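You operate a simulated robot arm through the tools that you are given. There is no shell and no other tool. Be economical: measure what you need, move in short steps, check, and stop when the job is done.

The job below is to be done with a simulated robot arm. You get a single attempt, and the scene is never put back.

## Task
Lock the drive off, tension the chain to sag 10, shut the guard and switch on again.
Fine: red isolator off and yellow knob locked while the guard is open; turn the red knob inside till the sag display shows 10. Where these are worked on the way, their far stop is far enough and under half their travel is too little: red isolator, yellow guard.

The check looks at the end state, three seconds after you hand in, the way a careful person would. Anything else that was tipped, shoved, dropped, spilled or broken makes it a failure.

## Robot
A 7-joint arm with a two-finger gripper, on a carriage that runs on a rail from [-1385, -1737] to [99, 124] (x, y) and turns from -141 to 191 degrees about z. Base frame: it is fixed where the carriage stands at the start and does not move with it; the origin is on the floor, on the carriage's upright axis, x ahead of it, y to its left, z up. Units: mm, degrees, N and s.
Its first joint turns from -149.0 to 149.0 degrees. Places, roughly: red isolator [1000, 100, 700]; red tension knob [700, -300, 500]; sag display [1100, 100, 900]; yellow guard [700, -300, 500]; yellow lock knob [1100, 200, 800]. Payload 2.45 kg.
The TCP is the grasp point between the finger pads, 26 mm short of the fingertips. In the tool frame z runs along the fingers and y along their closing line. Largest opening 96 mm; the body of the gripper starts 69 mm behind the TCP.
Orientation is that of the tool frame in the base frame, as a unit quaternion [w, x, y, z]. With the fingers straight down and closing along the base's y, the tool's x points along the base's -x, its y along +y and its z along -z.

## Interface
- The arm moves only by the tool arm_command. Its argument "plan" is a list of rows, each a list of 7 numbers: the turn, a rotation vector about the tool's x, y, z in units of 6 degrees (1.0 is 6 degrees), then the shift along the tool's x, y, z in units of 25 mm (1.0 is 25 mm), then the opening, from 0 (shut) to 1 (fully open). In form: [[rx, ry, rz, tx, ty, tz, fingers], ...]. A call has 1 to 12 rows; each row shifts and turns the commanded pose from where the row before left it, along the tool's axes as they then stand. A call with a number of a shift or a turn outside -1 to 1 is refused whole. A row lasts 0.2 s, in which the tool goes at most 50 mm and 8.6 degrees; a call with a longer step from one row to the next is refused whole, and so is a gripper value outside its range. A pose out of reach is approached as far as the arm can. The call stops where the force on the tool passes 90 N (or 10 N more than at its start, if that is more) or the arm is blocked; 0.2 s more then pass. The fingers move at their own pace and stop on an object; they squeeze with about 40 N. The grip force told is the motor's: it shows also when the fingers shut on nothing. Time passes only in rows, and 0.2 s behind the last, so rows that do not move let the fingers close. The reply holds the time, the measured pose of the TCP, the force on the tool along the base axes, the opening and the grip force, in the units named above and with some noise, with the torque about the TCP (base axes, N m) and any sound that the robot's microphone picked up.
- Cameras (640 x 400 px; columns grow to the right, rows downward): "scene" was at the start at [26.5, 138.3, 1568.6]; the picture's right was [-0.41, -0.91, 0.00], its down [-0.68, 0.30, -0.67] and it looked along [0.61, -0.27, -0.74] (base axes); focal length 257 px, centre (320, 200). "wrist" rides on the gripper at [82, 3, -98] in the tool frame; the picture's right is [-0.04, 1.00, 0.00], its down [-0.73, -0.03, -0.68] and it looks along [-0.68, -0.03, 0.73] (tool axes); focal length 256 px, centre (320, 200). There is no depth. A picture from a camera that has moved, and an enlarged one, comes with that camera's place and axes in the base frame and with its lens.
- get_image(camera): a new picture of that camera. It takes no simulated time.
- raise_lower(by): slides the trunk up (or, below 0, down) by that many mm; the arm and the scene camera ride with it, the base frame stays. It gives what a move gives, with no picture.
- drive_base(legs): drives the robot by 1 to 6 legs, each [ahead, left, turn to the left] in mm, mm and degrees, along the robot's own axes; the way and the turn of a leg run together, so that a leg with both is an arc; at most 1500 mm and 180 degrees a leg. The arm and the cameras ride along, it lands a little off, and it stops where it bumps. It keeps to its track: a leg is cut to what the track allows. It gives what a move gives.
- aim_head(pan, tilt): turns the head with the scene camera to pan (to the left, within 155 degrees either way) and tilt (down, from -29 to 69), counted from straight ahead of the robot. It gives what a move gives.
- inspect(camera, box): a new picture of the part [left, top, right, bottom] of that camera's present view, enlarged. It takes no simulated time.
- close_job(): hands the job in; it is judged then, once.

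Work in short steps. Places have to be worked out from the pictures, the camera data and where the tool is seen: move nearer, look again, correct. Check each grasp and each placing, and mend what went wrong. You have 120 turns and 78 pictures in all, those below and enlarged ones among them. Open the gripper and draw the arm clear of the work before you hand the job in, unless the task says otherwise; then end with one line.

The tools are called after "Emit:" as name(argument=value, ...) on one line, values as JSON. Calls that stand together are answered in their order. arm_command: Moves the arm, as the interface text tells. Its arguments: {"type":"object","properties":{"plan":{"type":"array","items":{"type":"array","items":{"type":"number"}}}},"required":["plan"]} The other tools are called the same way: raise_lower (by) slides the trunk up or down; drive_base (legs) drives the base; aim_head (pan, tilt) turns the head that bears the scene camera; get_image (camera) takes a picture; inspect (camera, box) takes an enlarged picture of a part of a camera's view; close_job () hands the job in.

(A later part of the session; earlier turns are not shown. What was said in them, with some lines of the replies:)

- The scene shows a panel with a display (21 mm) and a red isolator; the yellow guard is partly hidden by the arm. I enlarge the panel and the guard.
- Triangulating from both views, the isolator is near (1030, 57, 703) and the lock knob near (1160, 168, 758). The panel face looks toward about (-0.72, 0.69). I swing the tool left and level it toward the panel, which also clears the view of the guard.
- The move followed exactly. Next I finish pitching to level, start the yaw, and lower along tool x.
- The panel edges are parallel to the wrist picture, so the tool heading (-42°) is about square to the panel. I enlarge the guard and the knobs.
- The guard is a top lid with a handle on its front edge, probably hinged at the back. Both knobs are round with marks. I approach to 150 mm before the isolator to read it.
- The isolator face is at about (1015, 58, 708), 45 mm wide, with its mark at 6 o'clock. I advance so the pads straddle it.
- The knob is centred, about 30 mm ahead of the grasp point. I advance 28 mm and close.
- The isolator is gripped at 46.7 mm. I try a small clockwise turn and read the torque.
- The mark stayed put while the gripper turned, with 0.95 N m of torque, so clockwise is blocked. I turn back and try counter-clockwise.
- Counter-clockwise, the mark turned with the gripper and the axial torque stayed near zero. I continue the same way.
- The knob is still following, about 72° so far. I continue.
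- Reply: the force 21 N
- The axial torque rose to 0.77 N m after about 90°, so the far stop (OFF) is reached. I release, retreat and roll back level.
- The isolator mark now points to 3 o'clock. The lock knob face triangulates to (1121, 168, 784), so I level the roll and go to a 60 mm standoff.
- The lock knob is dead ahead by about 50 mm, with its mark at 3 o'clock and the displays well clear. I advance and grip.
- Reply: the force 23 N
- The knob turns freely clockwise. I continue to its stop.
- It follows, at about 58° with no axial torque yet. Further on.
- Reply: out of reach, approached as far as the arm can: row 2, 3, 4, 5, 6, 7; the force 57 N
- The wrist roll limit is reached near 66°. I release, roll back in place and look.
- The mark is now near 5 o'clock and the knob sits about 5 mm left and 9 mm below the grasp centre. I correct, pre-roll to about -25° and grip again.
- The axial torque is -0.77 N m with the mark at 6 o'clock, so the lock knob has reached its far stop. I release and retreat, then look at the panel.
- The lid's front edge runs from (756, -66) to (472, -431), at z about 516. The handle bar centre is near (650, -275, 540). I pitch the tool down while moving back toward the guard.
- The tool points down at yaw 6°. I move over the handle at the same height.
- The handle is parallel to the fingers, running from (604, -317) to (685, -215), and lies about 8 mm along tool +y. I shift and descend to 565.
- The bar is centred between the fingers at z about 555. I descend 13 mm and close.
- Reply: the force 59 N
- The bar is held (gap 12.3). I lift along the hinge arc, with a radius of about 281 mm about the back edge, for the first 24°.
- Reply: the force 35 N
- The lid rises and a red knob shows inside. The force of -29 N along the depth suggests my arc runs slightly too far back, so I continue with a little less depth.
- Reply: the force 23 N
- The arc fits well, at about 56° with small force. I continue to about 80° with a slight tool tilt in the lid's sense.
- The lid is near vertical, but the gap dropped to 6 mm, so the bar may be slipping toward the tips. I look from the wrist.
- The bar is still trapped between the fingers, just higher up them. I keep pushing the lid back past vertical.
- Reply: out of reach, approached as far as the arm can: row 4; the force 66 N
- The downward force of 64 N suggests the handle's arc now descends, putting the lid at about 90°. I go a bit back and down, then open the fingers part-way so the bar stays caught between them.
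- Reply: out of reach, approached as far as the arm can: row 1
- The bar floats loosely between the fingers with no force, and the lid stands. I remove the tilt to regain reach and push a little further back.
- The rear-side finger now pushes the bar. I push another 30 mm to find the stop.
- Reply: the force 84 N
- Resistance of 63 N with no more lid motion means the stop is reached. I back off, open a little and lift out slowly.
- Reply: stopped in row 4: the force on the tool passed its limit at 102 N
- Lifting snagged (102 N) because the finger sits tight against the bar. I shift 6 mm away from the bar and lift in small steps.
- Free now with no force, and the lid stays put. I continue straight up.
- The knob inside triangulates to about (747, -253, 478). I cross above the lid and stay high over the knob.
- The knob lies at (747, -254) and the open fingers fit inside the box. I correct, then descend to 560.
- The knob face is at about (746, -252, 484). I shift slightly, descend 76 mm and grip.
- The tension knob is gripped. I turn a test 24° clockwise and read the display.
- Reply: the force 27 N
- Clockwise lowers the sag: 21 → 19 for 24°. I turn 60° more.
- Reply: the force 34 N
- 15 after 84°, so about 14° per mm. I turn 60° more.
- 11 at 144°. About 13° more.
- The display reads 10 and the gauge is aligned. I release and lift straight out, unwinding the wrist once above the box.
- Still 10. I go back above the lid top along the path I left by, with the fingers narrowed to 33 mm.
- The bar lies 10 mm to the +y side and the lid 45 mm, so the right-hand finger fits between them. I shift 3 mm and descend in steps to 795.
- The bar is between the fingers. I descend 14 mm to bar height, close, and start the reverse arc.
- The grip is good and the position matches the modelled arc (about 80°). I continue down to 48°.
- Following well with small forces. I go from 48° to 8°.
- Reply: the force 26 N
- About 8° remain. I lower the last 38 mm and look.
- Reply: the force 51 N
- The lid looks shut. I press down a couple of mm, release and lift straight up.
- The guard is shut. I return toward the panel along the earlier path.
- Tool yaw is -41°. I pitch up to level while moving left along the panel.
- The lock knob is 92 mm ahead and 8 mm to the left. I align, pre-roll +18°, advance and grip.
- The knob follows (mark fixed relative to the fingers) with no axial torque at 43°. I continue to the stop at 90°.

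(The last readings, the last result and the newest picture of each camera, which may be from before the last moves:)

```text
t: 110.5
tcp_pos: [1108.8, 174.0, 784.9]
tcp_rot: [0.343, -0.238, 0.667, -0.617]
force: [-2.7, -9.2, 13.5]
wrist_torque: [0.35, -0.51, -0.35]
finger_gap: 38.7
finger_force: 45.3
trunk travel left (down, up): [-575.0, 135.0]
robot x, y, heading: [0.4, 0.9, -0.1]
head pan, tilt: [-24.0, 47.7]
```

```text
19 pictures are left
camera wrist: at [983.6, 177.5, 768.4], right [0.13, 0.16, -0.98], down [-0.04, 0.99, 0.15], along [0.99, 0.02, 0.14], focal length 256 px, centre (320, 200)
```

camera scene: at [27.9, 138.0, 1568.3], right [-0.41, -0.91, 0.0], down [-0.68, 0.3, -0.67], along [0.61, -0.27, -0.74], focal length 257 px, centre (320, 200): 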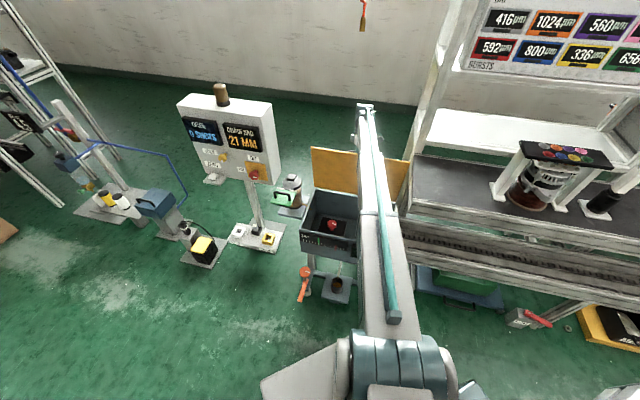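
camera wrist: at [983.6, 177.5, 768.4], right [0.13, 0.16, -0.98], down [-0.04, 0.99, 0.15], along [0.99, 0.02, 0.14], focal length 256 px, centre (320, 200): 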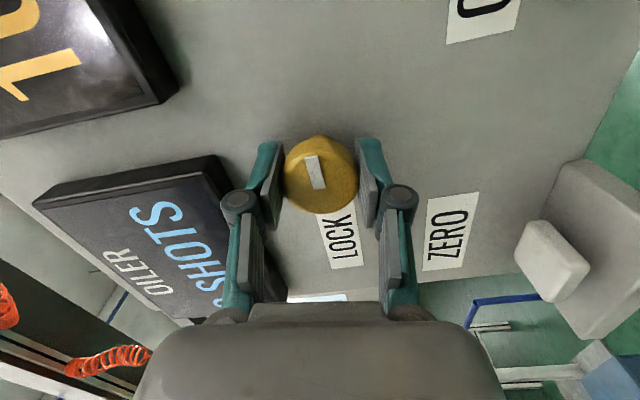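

The axial torque is now 0.6 N m, so the unlock stop is reached. I release and retreat.

Emit:
arm_command(plan=[[0, 0, 0, 0, 0, 0, 1], [0, 0, 0, 0, 0, 0, 1], [0, 0, 0, 0, 0, -1, 1], [0, 0, 0, 0, 0, -1, 1], [0, 0, 0, 0, 0, -1, 1], [0, 0, 0, 0, 0, -1, 1]])

Emit:
get_image(camera="wrist")

```text
t: 111.9
tcp_pos: [1035.4, 237.7, 782.4]
tcp_rot: [0.343, -0.238, 0.668, -0.616]
force: [0.2, 0.1, -0.5]
wrist_torque: [0.0, 0.02, 0.01]
finger_gap: 96.0
finger_force: 0.1
trunk travel left (down, up): [-575.0, 135.0]
robot x, y, heading: [1.9, -1.2, -0.0]
head pan, tilt: [-24.0, 47.7]
```

```text
18 pictures are left
camera wrist: at [909.9, 242.9, 766.7], right [0.13, 0.16, -0.98], down [-0.04, 0.99, 0.15], along [0.99, 0.02, 0.14], focal length 256 px, centre (320, 200)
```

wrist: 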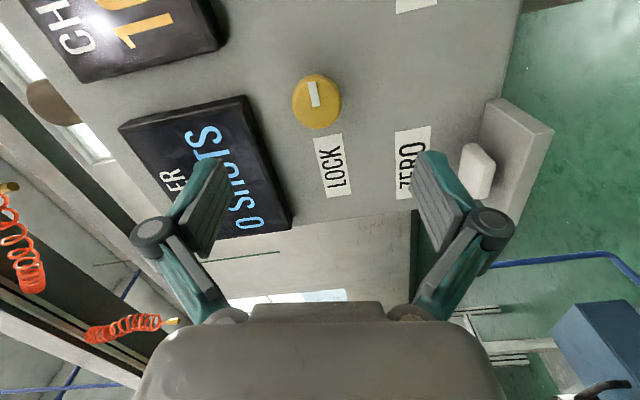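

The lock knob mark is back at 3 o'clock. I move across to the isolator standoff and roll to about -91°.

Emit:
arm_command(plan=[[0, 0, 0, 0.906, 0.24, 0.13, 1], [0, 0, 0, 0.906, 0.24, 0.13, 1], [0, 0, 0, 0.906, 0.24, 0.13, 1], [0, 0, 0, 0.906, 0.24, 0.13, 1], [0, 0, 0, 0.906, 0.24, 0.13, 1], [0, 0, 0, 0.906, 0.24, 0.13, 1], [0, 0, 0, 0.906, 0.24, 0.13, 1], [0, 0, -1, 0, 0, 0, 1], [0, 0, -1, 0, 0, 0, 1]])

Emit:
get_image(camera="wrist")

```text
t: 113.9
tcp_pos: [954.0, 113.5, 716.6]
tcp_rot: [-0.277, 0.308, -0.639, 0.649]
force: [0.0, -0.1, 0.1]
wrist_torque: [-0.02, -0.03, 0.02]
finger_gap: 96.0
finger_force: 0.0
trunk travel left (down, up): [-575.0, 135.0]
robot x, y, heading: [-1.6, 1.0, 0.1]
head pan, tilt: [-24.0, 47.7]
```

```text
17 pictures are left
camera wrist: at [826.2, 116.2, 716.0], right [-0.01, 0.0, -1.0], down [-0.03, 1.0, 0.0], along [1.0, 0.03, -0.01], focal length 256 px, centre (320, 200)
```

wrist: 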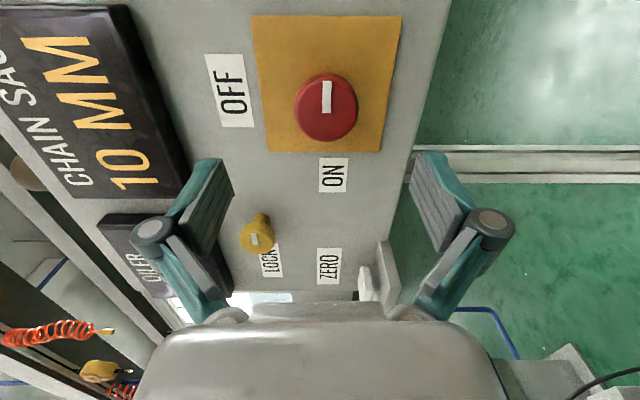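

The isolator is 84 mm ahead and 8 mm below centre. I advance, grip, then turn clockwise.

Emit:
arm_command(plan=[[0, 0, 0, 0, 0.33, 0.85, 1], [0, 0, 0, 0, 0, 0.85, 1], [0, 0, 0, 0, 0, 0.85, 1], [0, 0, 0, 0, 0, 0.82, 1], [0, 0, 0, 0, 0, 0, 0], [0, 0, 0, 0, 0, 0, 0], [0, 0, 0, 0, 0, 0, 0], [0, 0, 0, 0, 0, 0, 0]])

Emit:
arm_command(plan=[[0, 0, 0.9, 0, 0, 0, 0], [0, 0, 0.9, 0, 0, 0, 0], [0, 0, 0.9, 0, 0, 0, 0], [0, 0, 0.9, 0, 0, 0, 0], [0, 0, 0.9, 0, 0, 0, 0], [0, 0, 0.9, 0, 0, 0, 0], [0, 0, 0.9, 0, 0, 0, 0], [0, 0, 0.9, 0, 0, 0, 0]])

Emit:
get_image(camera="wrist")

```text
t: 115.7
tcp_pos: [1015.5, 58.7, 710.2]
tcp_rot: [-0.279, 0.307, -0.637, 0.65]
force: [6.0, 2.6, 24.0]
wrist_torque: [-0.2, -0.26, -0.04]
finger_gap: 46.6
finger_force: 45.0
trunk travel left (down, up): [-575.0, 135.0]
robot x, y, heading: [-3.6, -3.2, 0.3]
head pan, tilt: [-24.0, 47.7]
```

```text
t: 117.5
tcp_pos: [1015.9, 58.2, 709.2]
tcp_rot: [0.498, -0.049, 0.706, -0.501]
force: [0.1, 5.4, 24.7]
wrist_torque: [-0.12, -0.13, -0.27]
finger_gap: 46.5
finger_force: 45.1
trunk travel left (down, up): [-575.0, 135.0]
robot x, y, heading: [-0.8, -2.2, -0.1]
head pan, tilt: [-24.0, 47.7]
```

```text
16 pictures are left
camera wrist: at [902.7, 77.2, 653.9], right [0.45, 0.52, -0.73], down [-0.16, 0.85, 0.5], along [0.88, -0.11, 0.46], focal length 256 px, centre (320, 200)
```

wrist: 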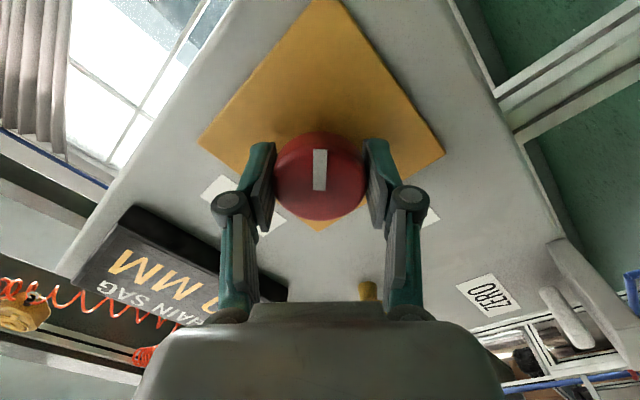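

The knob follows with no resistance, so the interlock has released. I continue to the stop, with margin.

Emit:
arm_command(plan=[[0, 0, 0.9, 0, 0, 0, 0], [0, 0, 0.9, 0, 0, 0, 0], [0, 0, 0.9, 0, 0, 0, 0], [0, 0, 0.9, 0, 0, 0, 0], [0, 0, 0.9, 0, 0, 0, 0], [0, 0, 0.9, 0, 0, 0, 0], [0, 0, 0.9, 0, 0, 0, 0], [0, 0, 0.9, 0, 0, 0, 0], [0, 0, 0.9, 0, 0, 0, 0], [0, 0, 0.9, 0, 0, 0, 0]])

Emit:
get_image(camera="wrist")

```text
t: 119.7
tcp_pos: [1016.8, 59.5, 704.9]
tcp_rot: [0.669, 0.277, 0.654, -0.22]
force: [1.1, 7.1, 1.4]
wrist_torque: [-0.71, -0.07, -0.03]
finger_gap: 46.7
finger_force: 44.8
trunk travel left (down, up): [-575.0, 135.0]
robot x, y, heading: [0.3, -0.3, 0.1]
head pan, tilt: [-24.0, 47.7]
```

```text
15 pictures are left
camera wrist: at [948.9, 130.3, 624.4], right [0.65, 0.75, 0.12], down [-0.57, 0.38, 0.73], along [0.5, -0.55, 0.67], focal length 256 px, centre (320, 200)
```

wrist: 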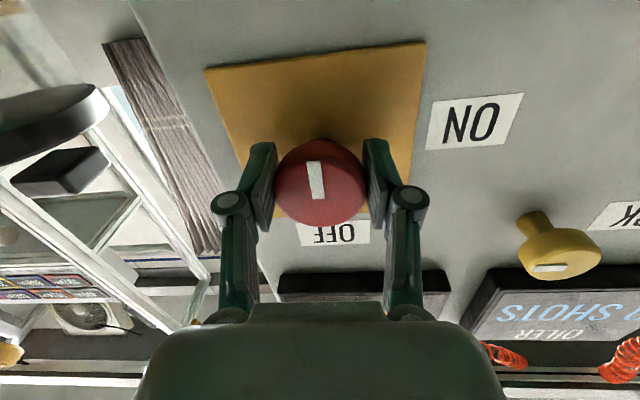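

The mark is back at 6 o'clock with stop torque building, so the isolator is ON. I release, retreat and check the whole scene.

Emit:
arm_command(plan=[[0, 0, 0.5, 0, 0, 0, 0], [0, 0, 0, 0, 0, 0, 1], [0, 0, 0, 0, 0, 0, 1], [0, 0, 0, 0, 0, -1, 1], [0, 0, 0, 0, 0, -1, 1], [0, 0, 0, 0, 0, -1, 1], [0, 0, 0, 0, 0, -1, 1], [0, 0, 0, 0, 0, -1, 1], [0, 0, 0, 0, 0, -1, 1], [0, 0, 0, 0, 0, -1, 1], [0, 0, 0, 0, 0, -1, 1]])

Emit:
get_image(camera="wrist")

Emit:
inspect(camera="scene", box=[170, 70, 420, 280])

```text
t: 122.1
tcp_pos: [867.7, 187.2, 708.3]
tcp_rot: [0.675, 0.293, 0.646, -0.203]
force: [-0.1, 0.0, -0.3]
wrist_torque: [0.03, 0.0, -0.02]
finger_gap: 96.0
finger_force: 0.0
trunk travel left (down, up): [-575.0, 135.0]
robot x, y, heading: [-1.8, 0.5, 0.2]
head pan, tilt: [-24.0, 47.7]
```

```text
14 pictures are left
camera wrist: at [801.9, 263.4, 628.5], right [0.65, 0.74, 0.17], down [-0.59, 0.35, 0.73], along [0.48, -0.57, 0.66], focal length 256 px, centre (320, 200)
```

wrist: 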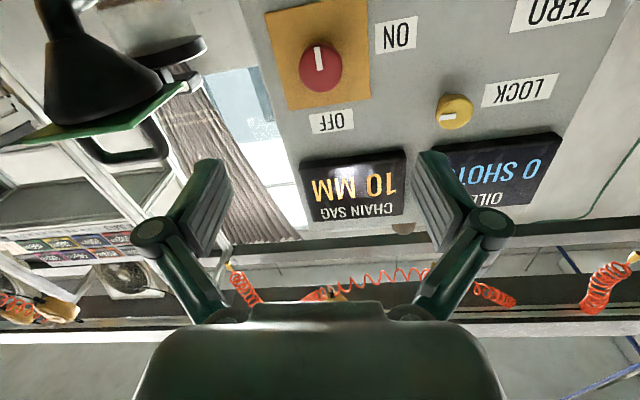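

```text
1.90 times, centred on (295, 175) of scene
camera zoom: at [26.6, 138.2, 1568.6], right [-0.41, -0.91, 0.0], down [-0.68, 0.3, -0.67], along [0.61, -0.27, -0.74], focal length 490 px, centre (368, 248)
```

zoom: 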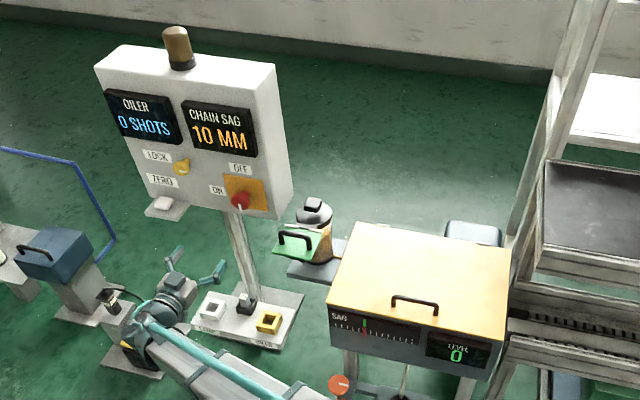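

Sag reads 10, the guard is flat shut, the lock knob is back at 3 o'clock and the isolator is back at its starting ON position. The arm is clear and open, so I hand in.

Emit:
close_job()

```text
The job is handed in.
```

I isolated and locked the drive, set the chain sag to 10 mm, shut the guard, then unlocked the drive and switched it back on. One uncertainty: the knob marks didn't line up with the ON and OFF labels, so I took the isolator's starting position as ON and turned it back there.
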